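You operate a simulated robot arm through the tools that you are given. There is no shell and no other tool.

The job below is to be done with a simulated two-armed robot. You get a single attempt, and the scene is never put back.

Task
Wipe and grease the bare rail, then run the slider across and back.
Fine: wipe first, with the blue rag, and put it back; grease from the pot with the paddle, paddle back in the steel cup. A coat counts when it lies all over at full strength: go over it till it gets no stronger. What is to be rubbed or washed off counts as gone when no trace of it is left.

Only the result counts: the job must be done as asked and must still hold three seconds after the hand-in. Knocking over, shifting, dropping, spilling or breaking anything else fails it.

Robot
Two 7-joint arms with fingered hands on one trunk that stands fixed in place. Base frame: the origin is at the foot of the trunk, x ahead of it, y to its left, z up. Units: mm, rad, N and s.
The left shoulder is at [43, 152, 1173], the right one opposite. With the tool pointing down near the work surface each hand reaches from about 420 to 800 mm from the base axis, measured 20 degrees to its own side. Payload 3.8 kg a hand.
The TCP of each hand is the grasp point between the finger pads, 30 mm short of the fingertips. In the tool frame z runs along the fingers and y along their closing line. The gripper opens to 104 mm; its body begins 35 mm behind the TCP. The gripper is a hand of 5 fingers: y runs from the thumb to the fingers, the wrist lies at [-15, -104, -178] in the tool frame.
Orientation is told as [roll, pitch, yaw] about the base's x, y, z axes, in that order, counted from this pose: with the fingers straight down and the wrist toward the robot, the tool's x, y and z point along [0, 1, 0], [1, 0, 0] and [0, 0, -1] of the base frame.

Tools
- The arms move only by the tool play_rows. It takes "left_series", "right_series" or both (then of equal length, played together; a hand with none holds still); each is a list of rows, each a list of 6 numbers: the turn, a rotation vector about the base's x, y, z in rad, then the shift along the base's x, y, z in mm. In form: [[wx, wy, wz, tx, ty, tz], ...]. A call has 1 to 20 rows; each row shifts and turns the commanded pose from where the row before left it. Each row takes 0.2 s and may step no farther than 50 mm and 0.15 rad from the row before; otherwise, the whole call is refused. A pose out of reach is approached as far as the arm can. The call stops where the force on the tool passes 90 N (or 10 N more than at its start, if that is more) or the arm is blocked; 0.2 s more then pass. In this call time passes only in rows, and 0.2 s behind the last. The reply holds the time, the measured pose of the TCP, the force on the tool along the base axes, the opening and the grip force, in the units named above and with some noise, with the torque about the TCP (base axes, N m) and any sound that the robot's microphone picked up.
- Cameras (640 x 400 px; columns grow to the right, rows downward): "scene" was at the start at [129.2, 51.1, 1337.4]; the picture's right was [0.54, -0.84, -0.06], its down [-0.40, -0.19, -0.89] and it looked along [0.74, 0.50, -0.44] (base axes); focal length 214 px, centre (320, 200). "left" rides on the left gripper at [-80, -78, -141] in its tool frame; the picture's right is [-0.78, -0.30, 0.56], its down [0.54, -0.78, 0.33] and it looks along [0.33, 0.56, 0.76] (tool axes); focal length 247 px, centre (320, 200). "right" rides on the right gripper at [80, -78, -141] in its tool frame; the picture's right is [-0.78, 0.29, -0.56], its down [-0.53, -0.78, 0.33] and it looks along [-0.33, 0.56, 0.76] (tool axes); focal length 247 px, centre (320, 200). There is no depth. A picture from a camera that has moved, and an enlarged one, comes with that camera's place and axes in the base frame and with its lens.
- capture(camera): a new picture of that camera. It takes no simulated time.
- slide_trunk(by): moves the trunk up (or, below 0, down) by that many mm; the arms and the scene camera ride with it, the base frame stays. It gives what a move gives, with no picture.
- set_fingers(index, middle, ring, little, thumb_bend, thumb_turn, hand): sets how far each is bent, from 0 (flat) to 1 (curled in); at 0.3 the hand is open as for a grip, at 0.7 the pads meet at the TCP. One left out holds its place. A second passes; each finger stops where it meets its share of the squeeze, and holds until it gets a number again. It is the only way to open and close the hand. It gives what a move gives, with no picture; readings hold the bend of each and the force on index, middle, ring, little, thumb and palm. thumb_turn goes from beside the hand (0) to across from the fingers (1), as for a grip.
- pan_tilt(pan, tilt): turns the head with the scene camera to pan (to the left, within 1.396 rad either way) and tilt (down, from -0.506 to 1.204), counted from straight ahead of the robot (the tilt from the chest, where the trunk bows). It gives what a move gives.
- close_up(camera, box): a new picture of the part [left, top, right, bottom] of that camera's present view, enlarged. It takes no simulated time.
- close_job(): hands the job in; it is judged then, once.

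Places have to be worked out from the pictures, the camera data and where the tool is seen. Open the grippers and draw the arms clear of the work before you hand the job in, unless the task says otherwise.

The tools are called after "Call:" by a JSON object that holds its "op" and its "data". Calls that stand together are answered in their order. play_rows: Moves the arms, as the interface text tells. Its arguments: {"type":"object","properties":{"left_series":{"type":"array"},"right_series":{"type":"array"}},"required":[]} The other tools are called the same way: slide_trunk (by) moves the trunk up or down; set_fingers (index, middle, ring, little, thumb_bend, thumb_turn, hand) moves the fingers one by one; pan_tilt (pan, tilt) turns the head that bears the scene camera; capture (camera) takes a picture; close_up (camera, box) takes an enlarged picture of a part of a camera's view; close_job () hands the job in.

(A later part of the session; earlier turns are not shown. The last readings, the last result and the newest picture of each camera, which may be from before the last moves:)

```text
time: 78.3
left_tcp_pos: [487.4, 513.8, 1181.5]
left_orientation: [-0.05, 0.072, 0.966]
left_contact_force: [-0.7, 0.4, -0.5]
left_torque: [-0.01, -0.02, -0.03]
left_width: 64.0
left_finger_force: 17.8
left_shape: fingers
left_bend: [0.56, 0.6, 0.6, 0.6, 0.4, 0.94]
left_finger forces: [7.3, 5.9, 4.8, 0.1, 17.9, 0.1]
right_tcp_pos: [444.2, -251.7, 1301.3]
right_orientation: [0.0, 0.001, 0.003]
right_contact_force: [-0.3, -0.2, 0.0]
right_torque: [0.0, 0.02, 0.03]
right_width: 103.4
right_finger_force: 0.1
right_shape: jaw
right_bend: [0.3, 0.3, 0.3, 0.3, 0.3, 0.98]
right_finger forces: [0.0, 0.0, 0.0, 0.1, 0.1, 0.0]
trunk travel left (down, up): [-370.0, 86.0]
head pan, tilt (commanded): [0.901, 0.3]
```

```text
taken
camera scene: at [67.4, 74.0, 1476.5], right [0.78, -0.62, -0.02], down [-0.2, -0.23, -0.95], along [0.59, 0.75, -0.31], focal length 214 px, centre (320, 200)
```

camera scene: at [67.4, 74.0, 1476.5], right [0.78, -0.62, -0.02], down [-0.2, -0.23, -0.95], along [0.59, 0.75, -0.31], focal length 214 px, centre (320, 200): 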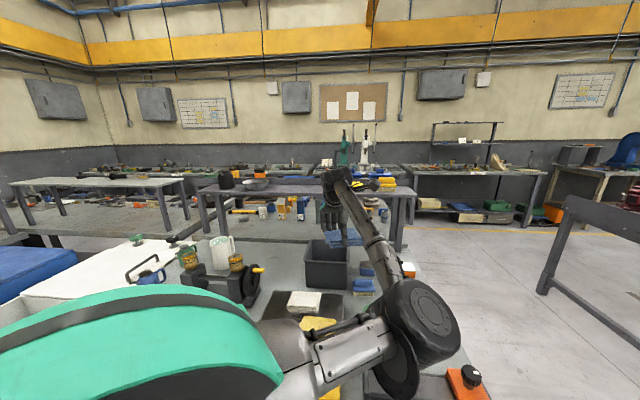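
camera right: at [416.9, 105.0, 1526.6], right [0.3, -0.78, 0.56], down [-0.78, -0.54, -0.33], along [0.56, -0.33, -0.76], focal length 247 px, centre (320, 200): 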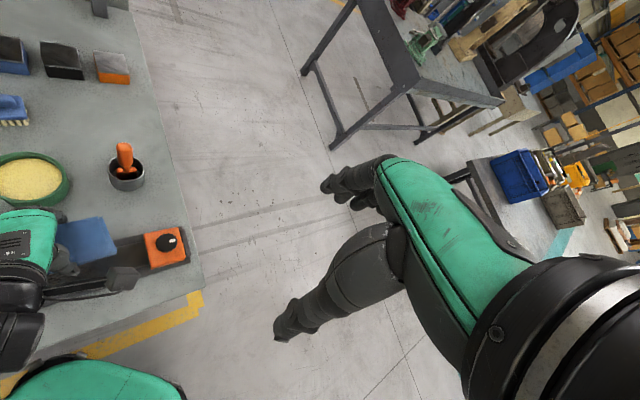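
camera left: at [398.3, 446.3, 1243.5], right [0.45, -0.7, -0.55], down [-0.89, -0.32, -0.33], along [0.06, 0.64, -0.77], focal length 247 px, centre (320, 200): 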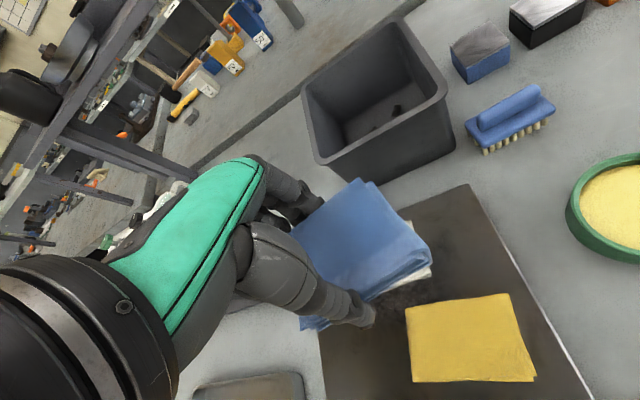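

The elbow drifted further inside with that loop, which tells me loops shift it: turning yaw down while stretched and up while folded should shift it outward. I do the first half: stretch out and turn the yaw down with the wrist held in place.

Call:
{"op": "play_rows", "data": {"left_series": [[0.044, 0, 0, 20, 35, 15], [0.044, 0, 0, 20, 35, 15], [0, 0, -0.14, 12.7, -7.5, 0], [0, 0, -0.14, 11.5, -9.2, 0], [0, 0, -0.14, 10.2, -10.7, 0], [0, 0, -0.14, 8.5, -11.9, 0], [0, 0, -0.14, 6.8, -13.2, 0], [0, 0, -0.14, 4.8, -13.9, 0], [0, 0, -0.14, 2.9, -14.4, 0], [0, 0, -0.14, 0.9, -14.8, 0], [0, 0, -0.14, -1.3, -14.6, 0], [0, 0, -0.14, -3.3, -14.4, 0], [0, 0, -0.14, -5.2, -13.8, 0], [0, 0, -0.14, -7.1, -12.8, 0], [0, 0, -0.14, -8.9, -11.9, 0], [0, 0, -0.14, -10.5, -10.4, 0]]}}

Call:
{"op": "capture", "data": {"camera": "scene"}}

```text
time: 81.7
left_tcp_pos: [547.7, 411.1, 1210.3]
left_orientation: [-0.003, -0.001, -0.997]
left_contact_force: [-0.7, 0.3, -0.7]
left_torque: [0.0, -0.01, -0.02]
left_width: 63.7
left_finger_force: 18.1
left_shape: fingers
left_bend: [0.56, 0.6, 0.6, 0.6, 0.41, 0.94]
left_finger forces: [7.2, 5.8, 4.9, 0.0, 18.0, 0.1]
right_tcp_pos: [443.0, -251.3, 1300.2]
right_orientation: [0.001, 0.001, 0.001]
right_contact_force: [-0.1, 0.9, -0.1]
right_torque: [-0.02, -0.01, -0.01]
right_width: 103.4
right_finger_force: 0.1
right_shape: jaw
right_bend: [0.3, 0.3, 0.3, 0.3, 0.3, 0.98]
right_finger forces: [0.0, 0.1, 0.0, 0.0, 0.0, 0.0]
trunk travel left (down, up): [-370.0, 86.0]
head pan, tilt (commanded): [0.901, 0.3]
```

```text
taken
camera scene: at [66.5, 75.1, 1476.5], right [0.78, -0.62, -0.02], down [-0.2, -0.23, -0.95], along [0.59, 0.75, -0.31], focal length 214 px, centre (320, 200)
```

scene: 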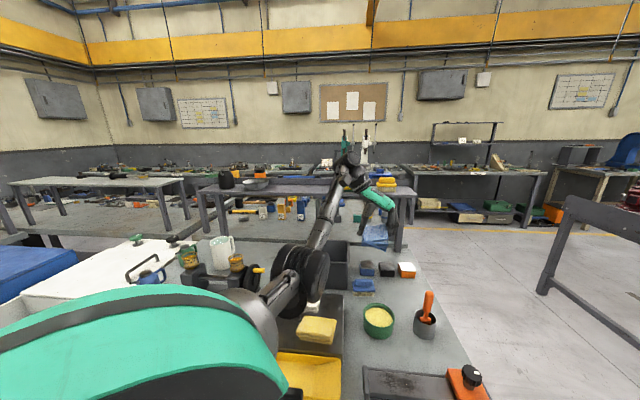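

Now at yaw −1 the elbow is below and slightly to the outside. I fold the arm from here and look where the elbow goes.

Call:
{"op": "play_rows", "data": {"left_series": [[0, 0, 0, -25, -5, 0], [0, 0, 0, -25, -5, 0], [0, 0, 0, -25, 0, 0], [0, 0, 0, -25, 0, 0]]}}

Call:
{"op": "capture", "data": {"camera": "scene"}}

```text
time: 82.7
left_tcp_pos: [449.4, 400.3, 1209.1]
left_orientation: [-0.002, -0.003, -0.995]
left_contact_force: [-1.1, -0.5, 0.2]
left_torque: [-0.03, -0.05, 0.04]
left_width: 63.6
left_finger_force: 17.8
left_shape: fingers
left_bend: [0.56, 0.6, 0.6, 0.6, 0.41, 0.94]
left_finger forces: [7.2, 5.7, 4.8, 0.1, 17.9, 0.1]
right_tcp_pos: [443.5, -252.3, 1302.1]
right_orientation: [-0.002, -0.001, 0.0]
right_contact_force: [-0.6, 0.0, 0.4]
right_torque: [0.02, 0.0, 0.04]
right_width: 103.6
right_finger_force: 0.0
right_shape: jaw
right_bend: [0.3, 0.3, 0.3, 0.3, 0.3, 0.98]
right_finger forces: [0.1, 0.0, 0.0, 0.0, 0.0, 0.0]
trunk travel left (down, up): [-370.0, 86.0]
head pan, tilt (commanded): [0.901, 0.3]
```

```text
taken
camera scene: at [66.0, 74.4, 1476.6], right [0.78, -0.62, -0.02], down [-0.2, -0.23, -0.95], along [0.59, 0.75, -0.31], focal length 214 px, centre (320, 200)
```

scene: 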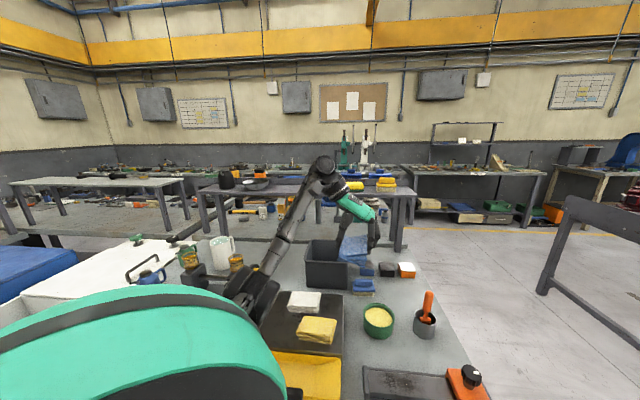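

The elbow is outside again. I turn the yaw back toward 0.5 gradually while approaching the rail area, checking the elbow on the way.

Call:
{"op": "play_rows", "data": {"left_series": [[0, 0, 0.14, 2, 6, -5], [0, 0, 0.14, 2, 6, -5], [0, 0, 0.14, 1, 5, -5], [0, 0, 0.14, 0, 4, -5], [0, 0, 0.14, 0, 0, -5], [0, 0, 0.14, 0, -5, -5], [0, 0, 0.14, 0, -5, -5]]}}

Call:
{"op": "capture", "data": {"camera": "scene"}}

```text
time: 84.3
left_tcp_pos: [453.9, 411.2, 1176.0]
left_orientation: [-0.003, -0.002, -0.013]
left_contact_force: [-0.5, 0.4, -1.3]
left_torque: [0.01, -0.02, 0.0]
left_width: 63.5
left_finger_force: 17.9
left_shape: fingers
left_bend: [0.56, 0.6, 0.6, 0.6, 0.41, 0.94]
left_finger forces: [7.2, 5.8, 4.8, 0.0, 17.9, 0.1]
right_tcp_pos: [444.0, -252.8, 1300.3]
right_orientation: [0.0, 0.001, 0.002]
right_contact_force: [-0.9, -0.5, -0.1]
right_torque: [0.01, -0.03, 0.01]
right_width: 103.9
right_finger_force: 0.0
right_shape: jaw
right_bend: [0.3, 0.3, 0.3, 0.3, 0.3, 0.98]
right_finger forces: [0.1, 0.1, 0.1, 0.0, 0.0, 0.0]
trunk travel left (down, up): [-370.0, 86.0]
head pan, tilt (commanded): [0.901, 0.3]
```

```text
taken
camera scene: at [67.1, 73.6, 1476.6], right [0.78, -0.62, -0.02], down [-0.2, -0.23, -0.95], along [0.59, 0.75, -0.31], focal length 214 px, centre (320, 200)
```

scene: 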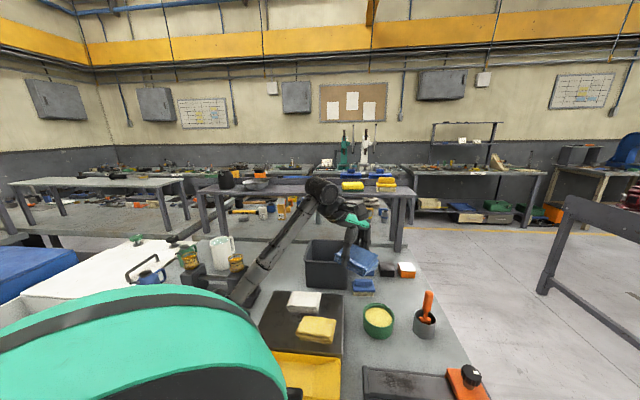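

The elbow stays outside. I now take the rag over the rail at a milder yaw (0.6).

Call:
{"op": "play_rows", "data": {"left_series": [[0, 0, 0.09, 0, -24, -16], [0, 0, 0.09, 0, -24, -16], [0, 0, 0.09, 0, -24, -16], [0, 0, 0.09, 0, -24, -16], [0, 0, 0.09, 0, -24, -16], [0, 0, 0.04, 0, -20, -18], [0, 0, 0.04, 0, -20, -18], [0, 0, 0.04, 0, -20, -18], [0, 0, 0.04, 0, -20, -18]]}}

Call:
{"op": "pan_tilt", "data": {"pan": 0.5, "tilt": 0.7}}

Call:
{"op": "capture", "data": {"camera": "scene"}}

Call:
{"op": "capture", "data": {"camera": "left"}}

```text
time: 86.3
left_tcp_pos: [453.5, 209.2, 1022.8]
left_orientation: [0.0, -0.002, 0.595]
left_contact_force: [-0.8, -0.2, -0.5]
left_torque: [-0.01, 0.02, -0.02]
left_width: 63.7
left_finger_force: 17.6
left_shape: fingers
left_bend: [0.56, 0.6, 0.6, 0.6, 0.41, 0.94]
left_finger forces: [7.2, 5.6, 4.8, 0.1, 17.7, 0.0]
right_tcp_pos: [444.2, -253.6, 1300.7]
right_orientation: [0.002, 0.002, 0.003]
right_contact_force: [-0.3, 0.2, 0.6]
right_torque: [0.04, 0.01, -0.02]
right_width: 103.8
right_finger_force: 0.1
right_shape: jaw
right_bend: [0.3, 0.3, 0.3, 0.3, 0.3, 0.98]
right_finger forces: [0.0, 0.1, 0.0, 0.1, 0.1, 0.1]
trunk travel left (down, up): [-370.0, 86.0]
head pan, tilt (commanded): [0.901, 0.3]
```

```text
time: 87.1
left_tcp_pos: [454.5, 209.7, 1022.6]
left_orientation: [-0.003, 0.0, 0.595]
left_contact_force: [0.2, -0.7, -0.3]
left_torque: [0.02, 0.01, 0.0]
left_width: 63.8
left_finger_force: 18.5
left_shape: fingers
left_bend: [0.56, 0.6, 0.6, 0.6, 0.41, 0.94]
left_finger forces: [7.2, 5.6, 4.8, 0.0, 17.8, 0.1]
right_tcp_pos: [443.3, -251.5, 1301.4]
right_orientation: [0.001, 0.001, 0.004]
right_contact_force: [-0.2, -0.6, 1.0]
right_torque: [0.02, 0.02, -0.01]
right_width: 103.6
right_finger_force: 0.0
right_shape: jaw
right_bend: [0.3, 0.3, 0.3, 0.3, 0.3, 0.98]
right_finger forces: [0.1, 0.0, 0.0, 0.0, 0.1, 0.0]
trunk travel left (down, up): [-370.0, 86.0]
head pan, tilt (commanded): [0.499, 0.7]
```

```text
taken
camera scene: at [83.0, 41.5, 1440.1], right [0.48, -0.88, -0.01], down [-0.58, -0.31, -0.75], along [0.66, 0.37, -0.66], focal length 214 px, centre (320, 200)
```

scene: 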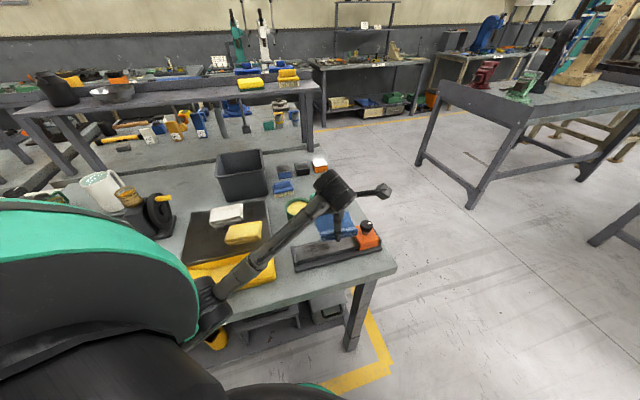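

```text
taken
camera left: at [435.7, 101.2, 1164.3], right [0.19, -0.81, -0.56], down [-0.94, 0.01, -0.33], along [0.27, 0.59, -0.76], focal length 247 px, centre (320, 200)
```

left: 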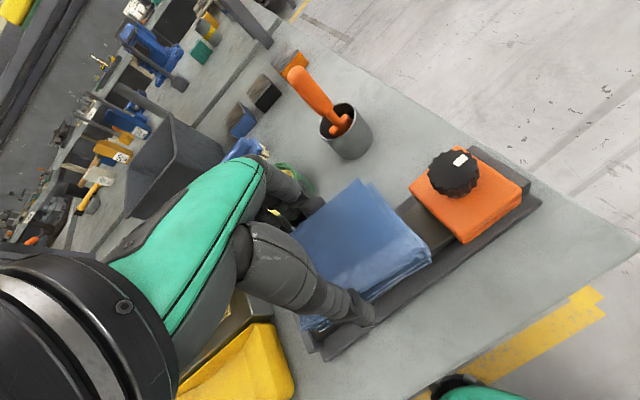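

With yaw 0.6 the elbow lies well outside the torso, so the left hand may reach the near end after all. I test that at height, moving back along the rail direction.

Call:
{"op": "play_rows", "data": {"left_series": [[0, 0, 0, -12, 12.2, -8], [0, 0, 0, -12, 12.2, -8], [0, 0, 0, -12, 12.2, -8], [0, 0, 0, -8, 8.1, -8]]}}

Call:
{"op": "capture", "data": {"camera": "scene"}}

Call:
{"op": "capture", "data": {"camera": "left"}}

```text
time: 88.1
left_tcp_pos: [409.0, 255.5, 991.8]
left_orientation: [-0.001, -0.002, 0.596]
left_contact_force: [-0.4, 0.0, -0.2]
left_torque: [0.03, 0.0, 0.01]
left_width: 64.0
left_finger_force: 17.9
left_shape: fingers
left_bend: [0.56, 0.6, 0.6, 0.6, 0.41, 0.94]
left_finger forces: [7.2, 5.7, 4.8, 0.0, 17.9, 0.0]
right_tcp_pos: [443.2, -253.0, 1300.7]
right_orientation: [0.0, -0.001, 0.002]
right_contact_force: [0.2, 0.1, 0.6]
right_torque: [-0.03, 0.03, -0.04]
right_width: 103.6
right_finger_force: 0.0
right_shape: jaw
right_bend: [0.3, 0.3, 0.3, 0.3, 0.3, 0.98]
right_finger forces: [0.0, 0.0, 0.1, 0.1, 0.0, 0.0]
trunk travel left (down, up): [-370.0, 86.0]
head pan, tilt (commanded): [0.499, 0.7]
```

```text
taken
camera scene: at [82.5, 41.5, 1440.1], right [0.48, -0.88, -0.01], down [-0.58, -0.31, -0.75], along [0.66, 0.37, -0.66], focal length 214 px, centre (320, 200)
```

scene: 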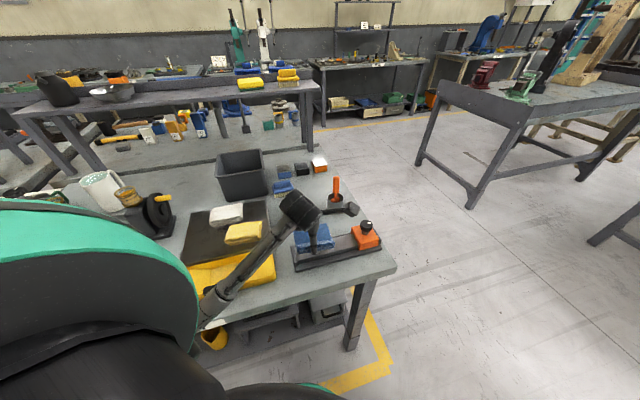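

```text
taken
camera left: at [390.0, 146.5, 1133.7], right [0.19, -0.81, -0.56], down [-0.94, 0.01, -0.33], along [0.27, 0.59, -0.76], focal length 247 px, centre (320, 200)
```

left: 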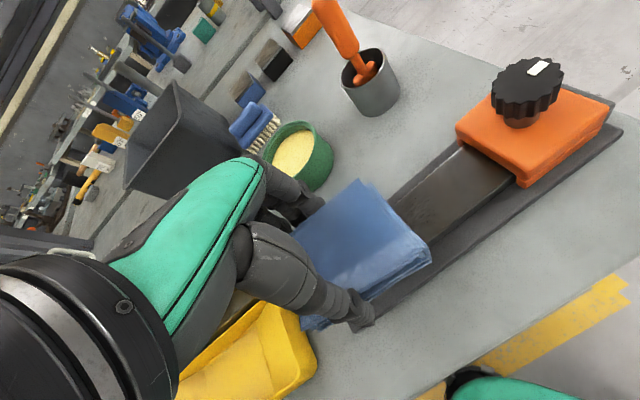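

The left hand reaches the near end freely at yaw 0.6. I turn it to 0.78 here in small steps to square the rag with the rail.

Call:
{"op": "play_rows", "data": {"left_series": [[0, 0, 0.06, 0, 0, 0], [0, 0, 0.06, 0, 0, 0], [0, 0, 0.06, 0, 0, 0]]}}

Call:
{"op": "capture", "data": {"camera": "scene"}}

Call:
{"op": "capture", "data": {"camera": "left"}}

```text
time: 88.9
left_tcp_pos: [410.9, 255.6, 991.6]
left_orientation: [-0.001, -0.001, 0.774]
left_contact_force: [-0.3, 0.0, 0.2]
left_torque: [-0.02, -0.01, -0.02]
left_width: 63.7
left_finger_force: 18.1
left_shape: fingers
left_bend: [0.56, 0.6, 0.6, 0.6, 0.41, 0.94]
left_finger forces: [7.2, 5.7, 4.8, 0.0, 17.8, 0.0]
right_tcp_pos: [444.0, -253.5, 1300.3]
right_orientation: [0.001, 0.002, 0.001]
right_contact_force: [0.7, 0.4, 0.3]
right_torque: [-0.02, -0.02, 0.0]
right_width: 103.7
right_finger_force: 0.1
right_shape: jaw
right_bend: [0.3, 0.3, 0.3, 0.3, 0.3, 0.98]
right_finger forces: [0.1, 0.1, 0.1, 0.0, 0.0, 0.0]
trunk travel left (down, up): [-370.0, 86.0]
head pan, tilt (commanded): [0.499, 0.7]
```

```text
taken
camera scene: at [83.1, 41.1, 1440.1], right [0.48, -0.88, -0.01], down [-0.58, -0.31, -0.75], along [0.66, 0.37, -0.66], focal length 214 px, centre (320, 200)
```

scene: 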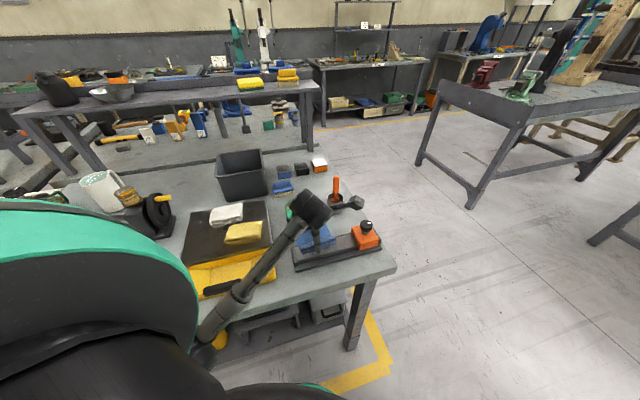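

```text
taken
camera left: at [411.4, 145.1, 1133.7], right [0.33, -0.76, -0.56], down [-0.93, -0.16, -0.33], along [0.16, 0.63, -0.76], focal length 247 px, centre (320, 200)
```

left: 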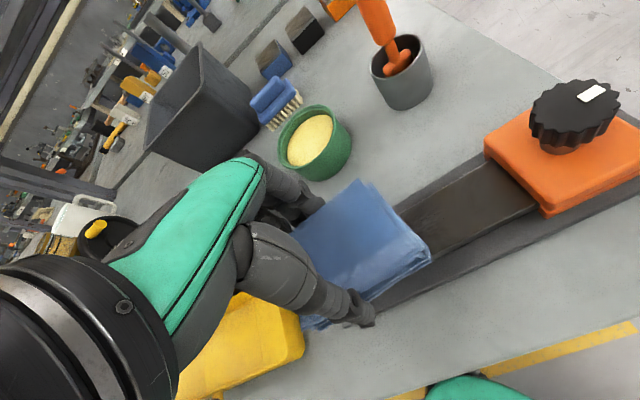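

Squared up at the near end with no blocking. I lower the rag onto the rail here and press lightly.

Call:
{"op": "play_rows", "data": {"left_series": [[0, 0, 0, 0, 0, -20], [0, 0, 0, 0, 0, -20], [0, 0, 0, 0, 0, -10], [0, 0, 0, 0, 0, -4], [0, 0, 0, 0, 0, -3]]}}

Call:
{"op": "close_up", "data": {"camera": "left", "box": [250, 140, 470, 340]}}

Call:
{"op": "close_up", "data": {"camera": "scene", "box": [270, 180, 400, 280]}}

```text
time: 90.1
left_tcp_pos: [411.3, 255.4, 936.1]
left_orientation: [-0.006, -0.008, 0.777]
left_contact_force: [2.9, 1.3, 10.8]
left_torque: [0.18, -0.16, -0.05]
left_width: 63.8
left_finger_force: 19.7
left_shape: fingers
left_bend: [0.56, 0.6, 0.6, 0.6, 0.4, 0.94]
left_finger forces: [8.0, 7.0, 5.6, 0.0, 19.7, 0.0]
right_tcp_pos: [442.7, -253.9, 1300.2]
right_orientation: [0.0, 0.001, 0.001]
right_contact_force: [0.8, -1.0, -0.4]
right_torque: [0.0, -0.01, -0.02]
right_width: 103.5
right_finger_force: 0.0
right_shape: jaw
right_bend: [0.3, 0.3, 0.3, 0.3, 0.3, 0.98]
right_finger forces: [0.0, 0.0, 0.1, 0.0, 0.1, 0.1]
trunk travel left (down, up): [-370.0, 86.0]
head pan, tilt (commanded): [0.499, 0.7]
```

```text
2.00 times, centred on (360, 240) of left
camera zoom: at [411.2, 144.7, 1078.2], right [0.34, -0.76, -0.56], down [-0.93, -0.16, -0.34], along [0.17, 0.63, -0.76], focal length 494 px, centre (240, 120)
```

zoom: 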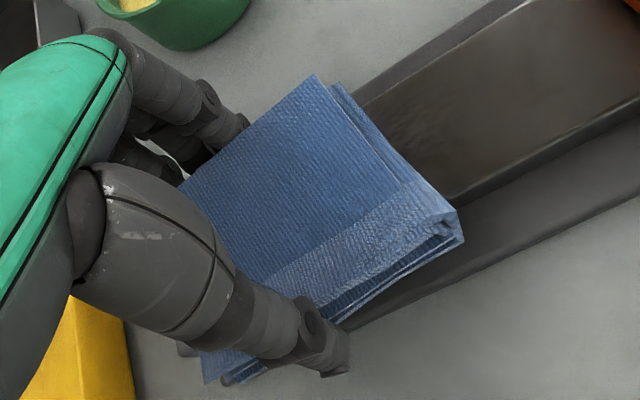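

```text
4.00 times, centred on (335, 230) of scene
camera zoom: at [81.9, 40.5, 1440.3], right [0.48, -0.88, -0.01], down [-0.58, -0.31, -0.75], along [0.66, 0.37, -0.66], focal length 858 px, centre (260, 80)
```

zoom: 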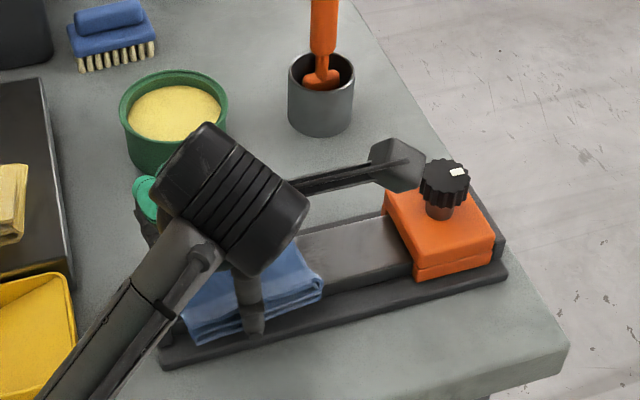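

Pressing at about 11 N on the rail. I now stroke toward the slider and look at the wiped rail behind.

Call:
{"op": "play_rows", "data": {"left_series": [[0, 0, 0, 6.7, -6.8, 0], [0, 0, 0, 6.7, -6.8, 0], [0, 0, 0, 6.7, -6.8, 0], [0, 0, 0, 6.7, -6.8, 0], [0, 0, 0, 6.7, -6.8, 0], [0, 0, 0, 6.7, -6.8, 0], [0, 0, 0, 6.7, -6.8, 0], [0, 0, 0, 6.7, -6.8, 0]]}}

Call:
{"op": "capture", "data": {"camera": "left"}}

Call:
{"op": "close_up", "data": {"camera": "scene", "box": [270, 180, 400, 280]}}

```text
time: 91.9
left_tcp_pos: [462.6, 200.8, 934.1]
left_orientation: [-0.003, -0.004, 0.776]
left_contact_force: [-5.2, 5.5, 17.8]
left_torque: [0.53, -0.04, 0.11]
left_width: 64.2
left_finger_force: 23.3
left_shape: fingers
left_bend: [0.56, 0.59, 0.6, 0.6, 0.4, 0.94]
left_finger forces: [8.6, 10.6, 5.0, 0.1, 21.9, 0.1]
right_tcp_pos: [441.5, -254.9, 1302.9]
right_orientation: [0.0, 0.0, 0.002]
right_contact_force: [0.0, 0.5, 0.9]
right_torque: [-0.01, 0.0, -0.01]
right_width: 103.7
right_finger_force: 0.1
right_shape: jaw
right_bend: [0.3, 0.3, 0.3, 0.3, 0.3, 0.98]
right_finger forces: [0.0, 0.0, 0.0, 0.1, 0.0, 0.0]
trunk travel left (down, up): [-370.0, 86.0]
head pan, tilt (commanded): [0.499, 0.7]
```

```text
taken
camera left: at [462.8, 89.9, 1076.7], right [0.34, -0.76, -0.56], down [-0.93, -0.16, -0.34], along [0.17, 0.63, -0.76], focal length 247 px, centre (320, 200)
```

left: 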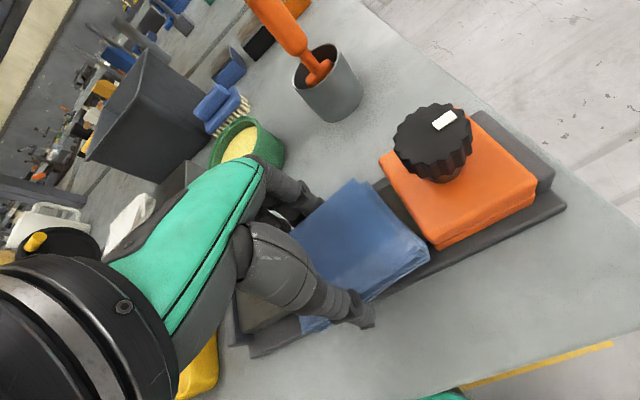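

```text
4.00 times, centred on (335, 230) of scene
camera zoom: at [80.0, 41.0, 1440.4], right [0.48, -0.88, -0.01], down [-0.58, -0.31, -0.75], along [0.66, 0.37, -0.66], focal length 858 px, centre (260, 80)
```

zoom: 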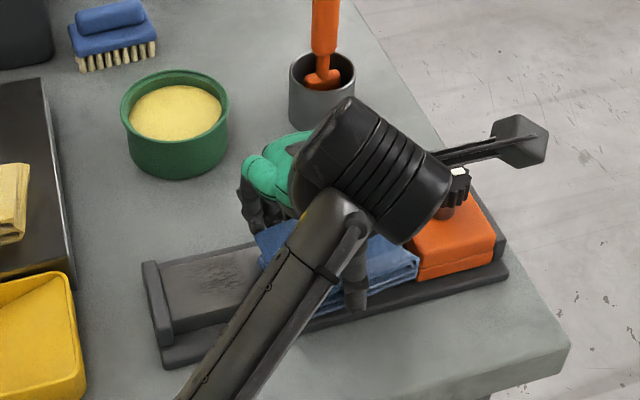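

Wiping works: the near part of the rail is now light with faint residue. I stroke back and forth along the full bare length.

Call:
{"op": "play_rows", "data": {"left_series": [[0, 0, 0, 2, -2, 0], [0, 0, 0, -7, 7.1, 0], [0, 0, 0, -7, 7.1, 0], [0, 0, 0, -7, 7.1, 0], [0, 0, 0, -7, 7.1, 0], [0, 0, 0, -7, 7.1, 0], [0, 0, 0, -7, 7.1, 0], [0, 0, 0, -7, 7.1, 0], [0, 0, 0, -7, 7.1, 0]]}}

Call:
{"op": "capture", "data": {"camera": "left"}}

Call:
{"op": "close_up", "data": {"camera": "scene", "box": [270, 180, 400, 280]}}

```text
time: 93.9
left_tcp_pos: [409.5, 256.6, 933.9]
left_orientation: [-0.001, -0.005, 0.775]
left_contact_force: [3.7, -4.7, 16.7]
left_torque: [0.2, -0.29, -0.14]
left_width: 64.2
left_finger_force: 23.5
left_shape: fingers
left_bend: [0.56, 0.59, 0.6, 0.6, 0.4, 0.94]
left_finger forces: [7.7, 12.9, 5.3, 0.1, 21.7, 0.0]
right_tcp_pos: [443.1, -254.9, 1300.8]
right_orientation: [0.003, -0.001, -0.001]
right_contact_force: [0.1, -0.4, 0.3]
right_torque: [-0.01, 0.01, 0.03]
right_width: 103.7
right_finger_force: 0.0
right_shape: jaw
right_bend: [0.3, 0.3, 0.3, 0.3, 0.3, 0.98]
right_finger forces: [0.1, 0.0, 0.0, 0.1, 0.1, 0.1]
trunk travel left (down, up): [-370.0, 86.0]
head pan, tilt (commanded): [0.499, 0.7]
```

```text
taken
camera left: at [409.1, 144.5, 1076.5], right [0.33, -0.76, -0.56], down [-0.93, -0.16, -0.34], along [0.17, 0.63, -0.76], focal length 247 px, centre (320, 200)
```

left: 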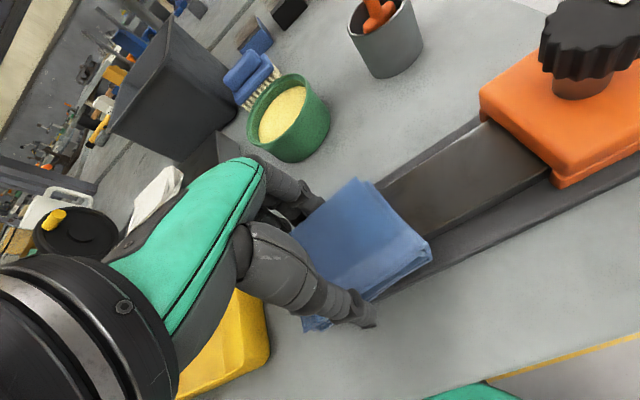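

```text
4.00 times, centred on (335, 230) of scene
camera zoom: at [81.7, 39.4, 1440.3], right [0.48, -0.88, -0.01], down [-0.58, -0.31, -0.75], along [0.66, 0.37, -0.66], focal length 858 px, centre (260, 80)
```

zoom: 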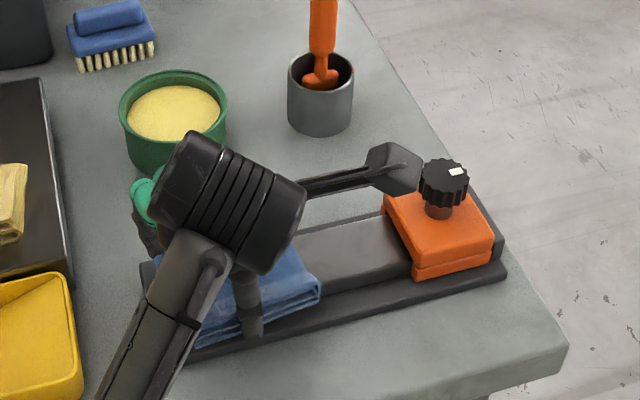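

The stroke runs cleanly at about 17 N. I do another full there-and-back pass, reaching a little further to the stop and the slider.

Call:
{"op": "play_rows", "data": {"left_series": [[0, 0, 0, -1.8, 1.8, 0], [0, 0, 0, 7.2, -7.3, 0], [0, 0, 0, 7.2, -7.3, 0], [0, 0, 0, 7.2, -7.3, 0], [0, 0, 0, 7.2, -7.3, 0], [0, 0, 0, 7.2, -7.3, 0], [0, 0, 0, 7.2, -7.3, 0], [0, 0, 0, 7.2, -7.3, 0], [0, 0, 0, 7.2, -7.3, 0], [0, 0, 0, -7.2, 7.3, 0], [0, 0, 0, -7.2, 7.3, 0], [0, 0, 0, -7.2, 7.3, 0], [0, 0, 0, -7.2, 7.3, 0], [0, 0, 0, -7.2, 7.3, 0], [0, 0, 0, -7.2, 7.3, 0], [0, 0, 0, -7.2, 7.3, 0], [0, 0, 0, -7.2, 7.3, 0]]}}

Call:
{"op": "play_rows", "data": {"left_series": [[0, 0, 0, 7.2, -7.3, 0], [0, 0, 0, 7.2, -7.3, 0], [0, 0, 0, 7.2, -7.3, 0], [0, 0, 0, 7.2, -7.3, 0], [0, 0, 0, 7.2, -7.3, 0], [0, 0, 0, 7.2, -7.3, 0], [0, 0, 0, 7.2, -7.3, 0], [0, 0, 0, 7.2, -7.3, 0]]}}

Call:
{"op": "capture", "data": {"camera": "left"}}

Call:
{"op": "close_up", "data": {"camera": "scene", "box": [270, 180, 400, 280]}}

```text
time: 97.5
left_tcp_pos: [460.1, 258.1, 994.6]
left_orientation: [-0.097, -0.107, 0.778]
left_contact_force: [-0.7, -0.9, -0.5]
left_torque: [0.02, 0.02, -0.03]
left_width: 64.5
left_finger_force: 19.6
left_shape: fingers
left_bend: [0.56, 0.59, 0.6, 0.6, 0.4, 0.94]
left_finger forces: [8.2, 6.1, 4.8, 0.1, 19.4, 0.0]
right_tcp_pos: [444.4, -250.9, 1301.4]
right_orientation: [0.001, -0.001, 0.002]
right_contact_force: [1.0, 0.3, 0.3]
right_torque: [-0.01, 0.03, 0.02]
right_width: 103.6
right_finger_force: 0.0
right_shape: jaw
right_bend: [0.3, 0.3, 0.3, 0.3, 0.3, 0.98]
right_finger forces: [0.0, 0.0, 0.1, 0.0, 0.0, 0.0]
trunk travel left (down, up): [-370.0, 86.0]
head pan, tilt (commanded): [0.499, 0.7]
stopped in row 17 (left hand): the arm was blocked; the commanded pose is now the measured one
```

```text
time: 99.5
left_tcp_pos: [511.9, 234.7, 982.0]
left_orientation: [-0.022, -0.149, 0.786]
left_contact_force: [0.6, -0.2, -0.3]
left_torque: [0.01, -0.01, 0.02]
left_width: 64.6
left_finger_force: 19.1
left_shape: fingers
left_bend: [0.56, 0.59, 0.6, 0.6, 0.4, 0.94]
left_finger forces: [8.1, 6.0, 4.7, 0.0, 19.4, 0.1]
right_tcp_pos: [444.5, -254.4, 1301.2]
right_orientation: [0.0, 0.0, 0.001]
right_contact_force: [-0.3, 0.2, 0.1]
right_torque: [0.01, -0.02, -0.02]
right_width: 103.9
right_finger_force: 0.1
right_shape: jaw
right_bend: [0.3, 0.3, 0.3, 0.3, 0.3, 0.98]
right_finger forces: [0.1, 0.0, 0.0, 0.1, 0.0, 0.0]
trunk travel left (down, up): [-370.0, 86.0]
head pan, tilt (commanded): [0.499, 0.7]
stopped in row 8 (left hand): the arm was blocked; the commanded pose is now the measured one
```

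```text
taken
camera left: at [497.5, 111.2, 1112.6], right [0.41, -0.71, -0.58], down [-0.88, -0.13, -0.45], along [0.24, 0.69, -0.68], focal length 247 px, centre (320, 200)
```

left: 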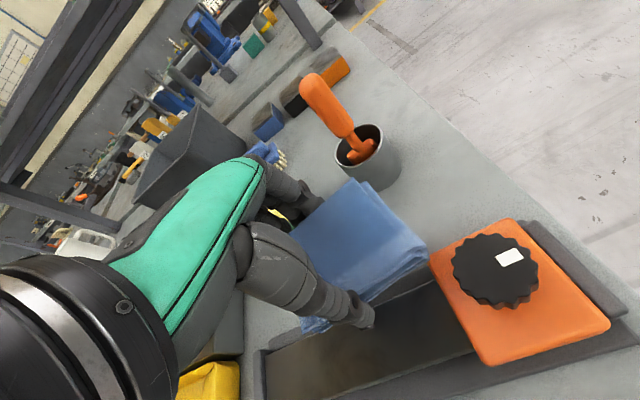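

```text
4.00 times, centred on (335, 230) of scene
camera zoom: at [82.9, 41.3, 1440.1], right [0.48, -0.88, -0.01], down [-0.58, -0.31, -0.75], along [0.66, 0.37, -0.66], focal length 858 px, centre (260, 80)
```

zoom: 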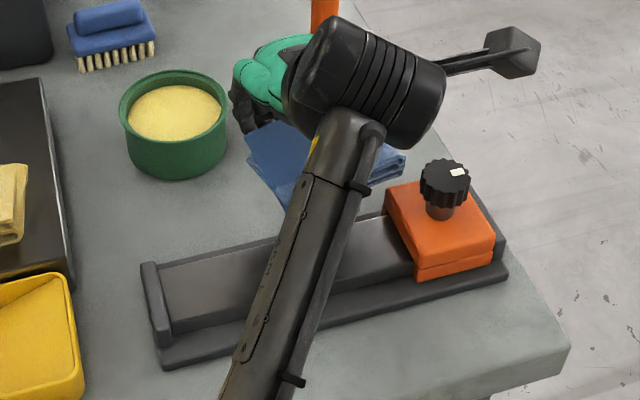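

The rail now looks clean from here, but the repeated strokes let the elbow creep inward until it blocked again, and the hand stopped above the rail without touching anything. I level the hand, lift away to the left and look closely at the rail.

Call:
{"op": "play_rows", "data": {"left_series": [[-0.03, 0.04, 0, 0, 15, 35], [-0.03, 0.04, 0, 0, 20, 35], [-0.03, 0.04, 0, 0, 25, 35], [0, 0, 0.036, 0, 40, 15], [0, 0, 0.036, 0, 40, 15], [0, 0, 0.036, 0, 40, 15], [0, 0, 0.036, 0, 40, 15], [0, 0, 0.036, 0, 40, 15]]}}

Call:
{"op": "close_up", "data": {"camera": "scene", "box": [280, 200, 400, 280]}}

Call:
{"op": "close_up", "data": {"camera": "scene", "box": [290, 215, 350, 265]}}

Call:
{"op": "close_up", "data": {"camera": "scene", "box": [330, 210, 390, 260]}}

```text
time: 101.3
left_tcp_pos: [513.0, 494.5, 1163.8]
left_orientation: [-0.005, 0.004, 0.964]
left_contact_force: [-0.5, -0.4, -0.6]
left_torque: [-0.03, -0.02, 0.01]
left_width: 64.8
left_finger_force: 18.9
left_shape: fingers
left_bend: [0.56, 0.59, 0.6, 0.6, 0.4, 0.94]
left_finger forces: [7.9, 6.1, 4.4, 0.0, 18.8, 0.0]
right_tcp_pos: [444.6, -251.1, 1301.0]
right_orientation: [-0.001, 0.002, 0.0]
right_contact_force: [0.2, -0.3, 0.4]
right_torque: [0.0, 0.03, -0.01]
right_width: 103.8
right_finger_force: 0.0
right_shape: jaw
right_bend: [0.3, 0.3, 0.3, 0.3, 0.3, 0.98]
right_finger forces: [0.1, 0.1, 0.0, 0.0, 0.0, 0.0]
trunk travel left (down, up): [-370.0, 86.0]
head pan, tilt (commanded): [0.499, 0.7]
```

```text
5.00 times, centred on (340, 240) of scene
camera zoom: at [83.1, 43.0, 1440.0], right [0.48, -0.88, -0.01], down [-0.58, -0.31, -0.75], along [0.66, 0.37, -0.66], focal length 1072 px, centre (220, 0)
```

zoom: 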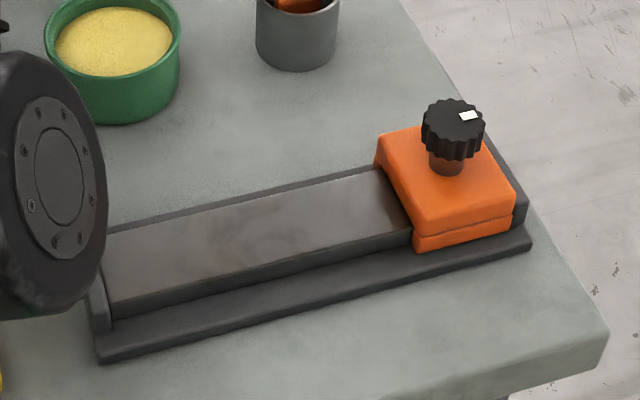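

```text
8.00 times, centred on (320, 240) of scene
camera zoom: at [83.1, 43.0, 1440.0], right [0.48, -0.88, -0.01], down [-0.58, -0.31, -0.75], along [0.66, 0.37, -0.66], focal length 1716 px, centre (320, -120)
```

zoom: 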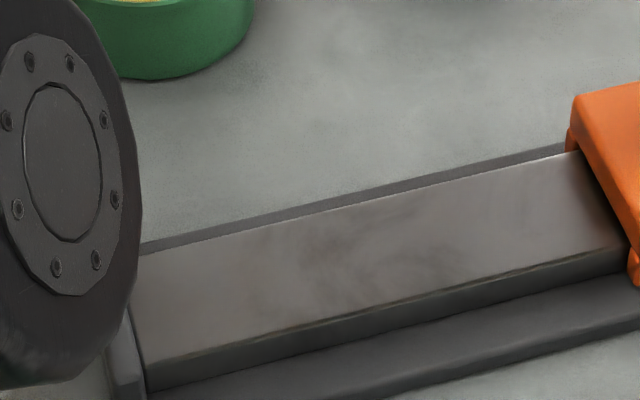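

```text
8.00 times, centred on (360, 235) of scene
camera zoom: at [83.1, 43.0, 1440.0], right [0.48, -0.88, -0.01], down [-0.58, -0.31, -0.75], along [0.66, 0.37, -0.66], focal length 1716 px, centre (0, -80)
```

zoom: 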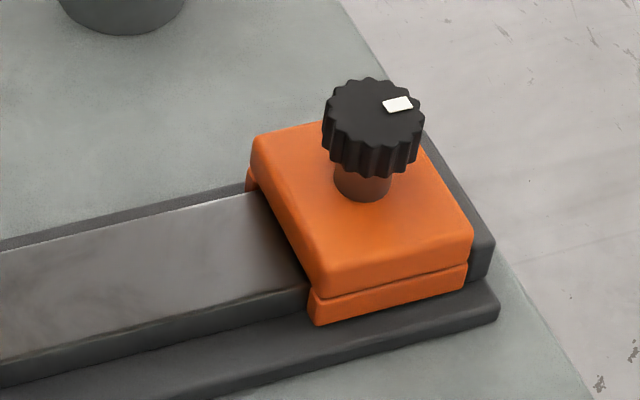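

A faint smudge remains in the middle of the rail, so more passes are needed. First I bring the elbow back outside with the manoeuvre that worked: stretch out, then turn yaw down to −1 with the wrist in place.

Call:
{"op": "play_rows", "data": {"left_series": [[0, 0, 0, 5, 30, 15], [0, 0, 0, 5, 30, 15], [0, 0, 0, 4, 29, 16], [0, 0, -0.14, 12.7, -7.5, 0], [0, 0, -0.14, 11.5, -9.2, 0], [0, 0, -0.14, 10.2, -10.7, 0], [0, 0, -0.14, 8.5, -11.9, 0], [0, 0, -0.14, 6.8, -13.2, 0], [0, 0, -0.14, 4.8, -13.9, 0], [0, 0, -0.14, 2.9, -14.4, 0], [0, 0, -0.14, 0.9, -14.8, 0], [0, 0, -0.14, -1.3, -14.6, 0], [0, 0, -0.14, -3.3, -14.4, 0], [0, 0, -0.14, -5.2, -13.8, 0], [0, 0, -0.14, -7.1, -12.8, 0], [0, 0, -0.14, -8.9, -11.9, 0], [0, 0, -0.14, -10.5, -10.4, 0]]}}

Call:
{"op": "pan_tilt", "data": {"pan": 0.75, "tilt": 0.5}}

Call:
{"op": "capture", "data": {"camera": "scene"}}

```text
time: 104.9
left_tcp_pos: [547.1, 407.2, 1209.0]
left_orientation: [-0.003, -0.001, -0.999]
left_contact_force: [0.4, -0.2, 0.2]
left_torque: [0.02, -0.02, -0.01]
left_width: 64.4
left_finger_force: 18.8
left_shape: fingers
left_bend: [0.56, 0.59, 0.6, 0.6, 0.4, 0.94]
left_finger forces: [7.8, 5.9, 4.5, 0.0, 18.6, 0.1]
right_tcp_pos: [443.7, -252.7, 1300.4]
right_orientation: [0.0, 0.001, 0.002]
right_contact_force: [-0.5, 0.7, -0.1]
right_torque: [-0.01, 0.03, 0.03]
right_width: 103.6
right_finger_force: 0.1
right_shape: jaw
right_bend: [0.3, 0.3, 0.3, 0.3, 0.3, 0.98]
right_finger forces: [0.0, 0.1, 0.1, 0.0, 0.1, 0.1]
trunk travel left (down, up): [-370.0, 86.0]
head pan, tilt (commanded): [0.499, 0.7]
```

```text
time: 105.7
left_tcp_pos: [547.6, 407.3, 1209.1]
left_orientation: [-0.001, 0.002, -0.995]
left_contact_force: [-0.1, 0.0, -0.4]
left_torque: [0.02, -0.01, 0.0]
left_width: 64.5
left_finger_force: 18.4
left_shape: fingers
left_bend: [0.56, 0.59, 0.6, 0.6, 0.4, 0.94]
left_finger forces: [7.8, 6.0, 4.5, 0.0, 18.6, 0.0]
right_tcp_pos: [443.8, -252.2, 1300.3]
right_orientation: [0.001, 0.001, 0.003]
right_contact_force: [-1.0, -0.8, 0.2]
right_torque: [0.01, 0.0, -0.01]
right_width: 103.5
right_finger_force: 0.1
right_shape: jaw
right_bend: [0.3, 0.3, 0.3, 0.3, 0.3, 0.98]
right_finger forces: [0.1, 0.1, 0.0, 0.0, 0.0, 0.0]
trunk travel left (down, up): [-370.0, 86.0]
head pan, tilt (commanded): [0.75, 0.499]
```

```text
taken
camera scene: at [75.4, 62.9, 1457.9], right [0.68, -0.73, -0.01], down [-0.37, -0.33, -0.87], along [0.63, 0.6, -0.49], focal length 214 px, centre (320, 200)
```

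scene: 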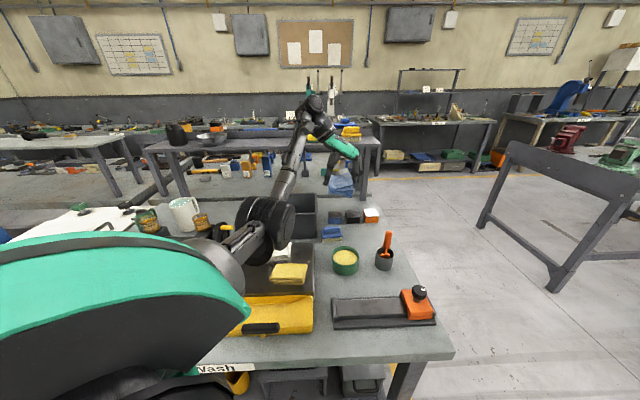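

The elbow is on the outer side as before. I repeat the folding, yaw-up and approach sequence that worked earlier, ending above the rail at yaw 0.6.

Call:
{"op": "play_rows", "data": {"left_series": [[0, 0, 0, -25, -5, 0], [0, 0, 0, -25, -3, 0], [0, 0, 0, -25, 0, 0], [0, 0, 0, -25, 0, 0], [0, 0, 0.14, 2, 6, -5], [0, 0, 0.14, 2, 6, -5], [0, 0, 0.14, 1, 6, -5], [0, 0, 0.14, 0, 5, -5], [0, 0, 0.14, 0, 0, -5], [0, 0, 0.14, 0, -5, -5], [0, 0, 0.14, 0, -5, -5], [0, 0, 0.09, 0, -24, -16], [0, 0, 0.09, 0, -24, -16], [0, 0, 0.09, 0, -24, -16], [0, 0, 0.09, 0, -24, -16], [0, 0, 0.09, 0, -24, -16], [0, 0, 0.04, 0, -20, -18], [0, 0, 0.04, 0, -20, -18], [0, 0, 0.04, 0, -20, -18], [0, 0, 0.04, 0, -20, -18]]}}

Call:
{"op": "capture", "data": {"camera": "scene"}}

Call:
{"op": "capture", "data": {"camera": "left"}}

```text
time: 109.9
left_tcp_pos: [450.9, 214.4, 1020.0]
left_orientation: [0.0, 0.001, 0.594]
left_contact_force: [-0.3, -0.1, -0.8]
left_torque: [0.01, 0.01, 0.01]
left_width: 64.4
left_finger_force: 18.4
left_shape: fingers
left_bend: [0.56, 0.59, 0.6, 0.6, 0.4, 0.94]
left_finger forces: [7.8, 6.0, 4.5, 0.1, 18.4, 0.0]
right_tcp_pos: [444.0, -253.0, 1300.4]
right_orientation: [0.001, 0.003, 0.001]
right_contact_force: [-0.7, -0.8, -0.1]
right_torque: [0.02, -0.03, 0.0]
right_width: 103.5
right_finger_force: 0.1
right_shape: jaw
right_bend: [0.3, 0.3, 0.3, 0.3, 0.3, 0.98]
right_finger forces: [0.0, 0.0, 0.1, 0.0, 0.0, 0.0]
trunk travel left (down, up): [-370.0, 86.0]
head pan, tilt (commanded): [0.75, 0.499]
```

```text
taken
camera scene: at [75.4, 62.0, 1458.0], right [0.68, -0.73, -0.01], down [-0.37, -0.33, -0.87], along [0.63, 0.6, -0.49], focal length 214 px, centre (320, 200)
```

scene: 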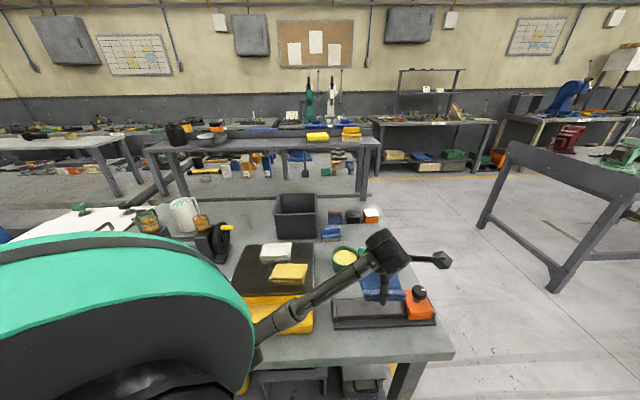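

```text
taken
camera left: at [432.7, 106.7, 1162.6], right [0.19, -0.81, -0.56], down [-0.94, 0.01, -0.33], along [0.27, 0.59, -0.76], focal length 247 px, centre (320, 200)
```

left: 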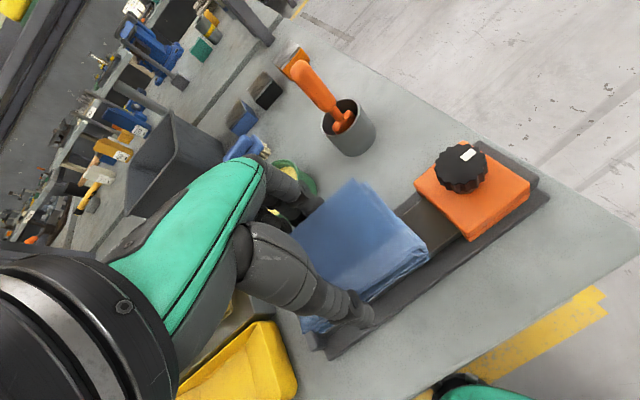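

The elbow is outside again. I lower the rag onto the rail here, slightly turned toward the rail's line.

Call:
{"op": "play_rows", "data": {"left_series": [[0, 0, 0.04, 0, 0, -25], [0, 0, 0.04, 0, 0, -25], [0, 0, 0, 0, 0, -20], [0, 0, 0, 0, 0, -12], [0, 0, 0, 0, 0, -5]]}}

Call:
{"op": "play_rows", "data": {"left_series": [[0, 0, 0, 6, -6.1, 0], [0, 0, 0, 5, -5.1, 0], [0, 0, 0, -7, 7.1, 0], [0, 0, 0, -7, 7.1, 0], [0, 0, 0, -7, 7.1, 0], [0, 0, 0, -7, 7.1, 0], [0, 0, 0, -7, 7.1, 0], [0, 0, 0, -7, 7.1, 0], [0, 0, 0, -7, 7.1, 0], [0, 0, 0, 7, -7.1, 0], [0, 0, 0, 7, -7.1, 0], [0, 0, 0, 7, -7.1, 0], [0, 0, 0, 7, -7.1, 0], [0, 0, 0, 7, -7.1, 0], [0, 0, 0, 7, -7.1, 0], [0, 0, 0, 7, -7.1, 0]]}}

Call:
{"op": "close_up", "data": {"camera": "scene", "box": [320, 270, 450, 350]}}

```text
time: 111.1
left_tcp_pos: [454.5, 214.7, 934.9]
left_orientation: [-0.005, -0.001, 0.674]
left_contact_force: [1.9, 1.4, 5.7]
left_torque: [0.17, -0.08, 0.01]
left_width: 64.3
left_finger_force: 19.3
left_shape: fingers
left_bend: [0.56, 0.59, 0.6, 0.6, 0.4, 0.94]
left_finger forces: [8.2, 6.9, 5.4, 0.0, 19.0, 0.1]
right_tcp_pos: [443.5, -253.5, 1300.2]
right_orientation: [0.0, 0.002, 0.003]
right_contact_force: [-0.6, -0.5, 0.7]
right_torque: [-0.02, 0.0, 0.03]
right_width: 103.7
right_finger_force: 0.0
right_shape: jaw
right_bend: [0.3, 0.3, 0.3, 0.3, 0.3, 0.98]
right_finger forces: [0.0, 0.0, 0.0, 0.1, 0.1, 0.0]
trunk travel left (down, up): [-370.0, 86.0]
head pan, tilt (commanded): [0.75, 0.499]
```

```text
time: 114.5
left_tcp_pos: [462.6, 202.9, 933.6]
left_orientation: [-0.004, -0.002, 0.676]
left_contact_force: [-1.9, 7.5, 11.7]
left_torque: [0.46, -0.11, 0.1]
left_width: 64.6
left_finger_force: 21.3
left_shape: fingers
left_bend: [0.56, 0.59, 0.6, 0.6, 0.4, 0.95]
left_finger forces: [9.4, 8.6, 5.9, 0.0, 18.8, 0.0]
right_tcp_pos: [443.5, -251.8, 1301.4]
right_orientation: [-0.002, 0.0, 0.003]
right_contact_force: [0.7, 0.5, -0.3]
right_torque: [0.0, -0.01, -0.02]
right_width: 103.7
right_finger_force: 0.1
right_shape: jaw
right_bend: [0.3, 0.3, 0.3, 0.3, 0.3, 0.98]
right_finger forces: [0.0, 0.1, 0.0, 0.0, 0.0, 0.0]
trunk travel left (down, up): [-370.0, 86.0]
head pan, tilt (commanded): [0.75, 0.499]
```

```text
4.92 times, centred on (385, 310) of scene
camera zoom: at [74.0, 63.6, 1458.0], right [0.68, -0.73, -0.01], down [-0.37, -0.33, -0.87], along [0.63, 0.6, -0.49], focal length 1056 px, centre (0, -342)
```

zoom: 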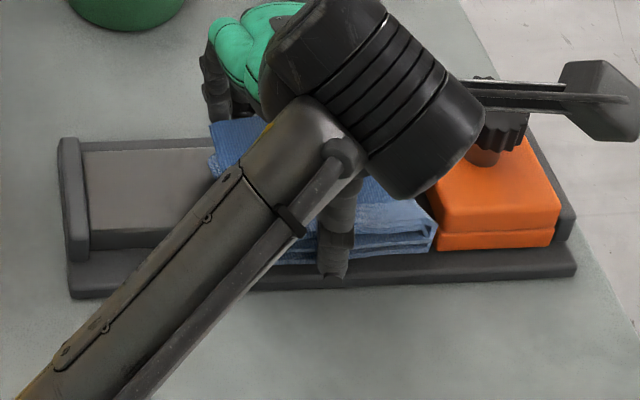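

The near part is clean now. I do two more full passes over the rail.

Call:
{"op": "play_rows", "data": {"left_series": [[0, 0, 0, -7, 7.1, 0], [0, 0, 0, -7, 7.1, 0], [0, 0, 0, -7, 7.1, 0], [0, 0, 0, -7, 7.1, 0], [0, 0, 0, -7, 7.1, 0], [0, 0, 0, -7, 7.1, 0], [0, 0, 0, -7, 7.1, 0], [0, 0, 0, -3, 3, 0], [0, 0, 0, 7, -7.1, 0], [0, 0, 0, 7, -7.1, 0], [0, 0, 0, 7, -7.1, 0], [0, 0, 0, 7, -7.1, 0], [0, 0, 0, 7, -7.1, 0], [0, 0, 0, 7, -7.1, 0], [0, 0, 0, 7, -7.1, 0], [0, 0, 0, 3, -3, 0]]}}

Call:
{"op": "capture", "data": {"camera": "scene"}}

Call:
{"op": "capture", "data": {"camera": "left"}}

```text
time: 117.9
left_tcp_pos: [462.8, 211.3, 934.6]
left_orientation: [0.02, -0.014, 0.672]
left_contact_force: [-2.4, -1.5, 5.7]
left_torque: [-0.03, -0.05, 0.01]
left_width: 64.4
left_finger_force: 19.9
left_shape: fingers
left_bend: [0.56, 0.59, 0.6, 0.6, 0.4, 0.94]
left_finger forces: [7.9, 6.2, 4.8, 0.0, 21.7, 0.0]
right_tcp_pos: [443.4, -252.3, 1301.0]
right_orientation: [0.002, 0.001, 0.001]
right_contact_force: [0.1, -0.1, 0.4]
right_torque: [-0.03, 0.01, 0.03]
right_width: 104.1
right_finger_force: 0.1
right_shape: jaw
right_bend: [0.3, 0.3, 0.3, 0.3, 0.3, 0.98]
right_finger forces: [0.1, 0.0, 0.0, 0.1, 0.0, 0.0]
trunk travel left (down, up): [-370.0, 86.0]
head pan, tilt (commanded): [0.75, 0.499]
```

```text
taken
camera scene: at [74.5, 61.9, 1458.0], right [0.68, -0.73, -0.01], down [-0.37, -0.33, -0.87], along [0.63, 0.6, -0.49], focal length 214 px, centre (320, 200)
```

scene: 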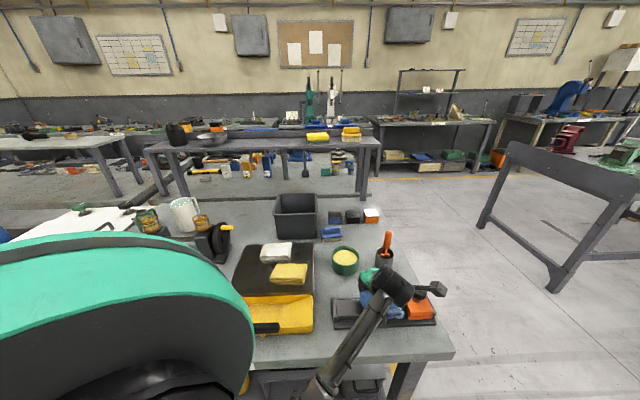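

```text
taken
camera left: at [452.2, 97.8, 1073.5], right [0.25, -0.78, -0.58], down [-0.94, -0.06, -0.33], along [0.23, 0.63, -0.75], focal length 247 px, centre (320, 200)
```

left: 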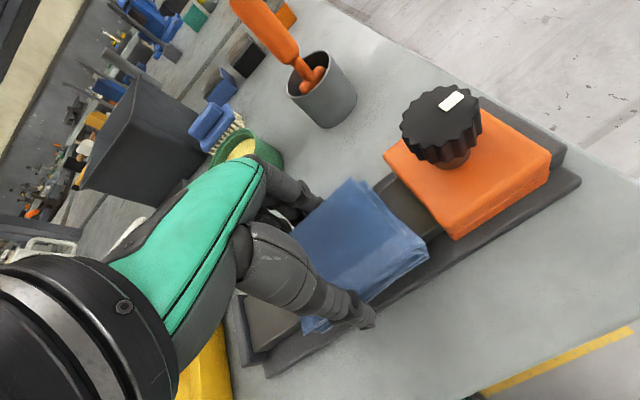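

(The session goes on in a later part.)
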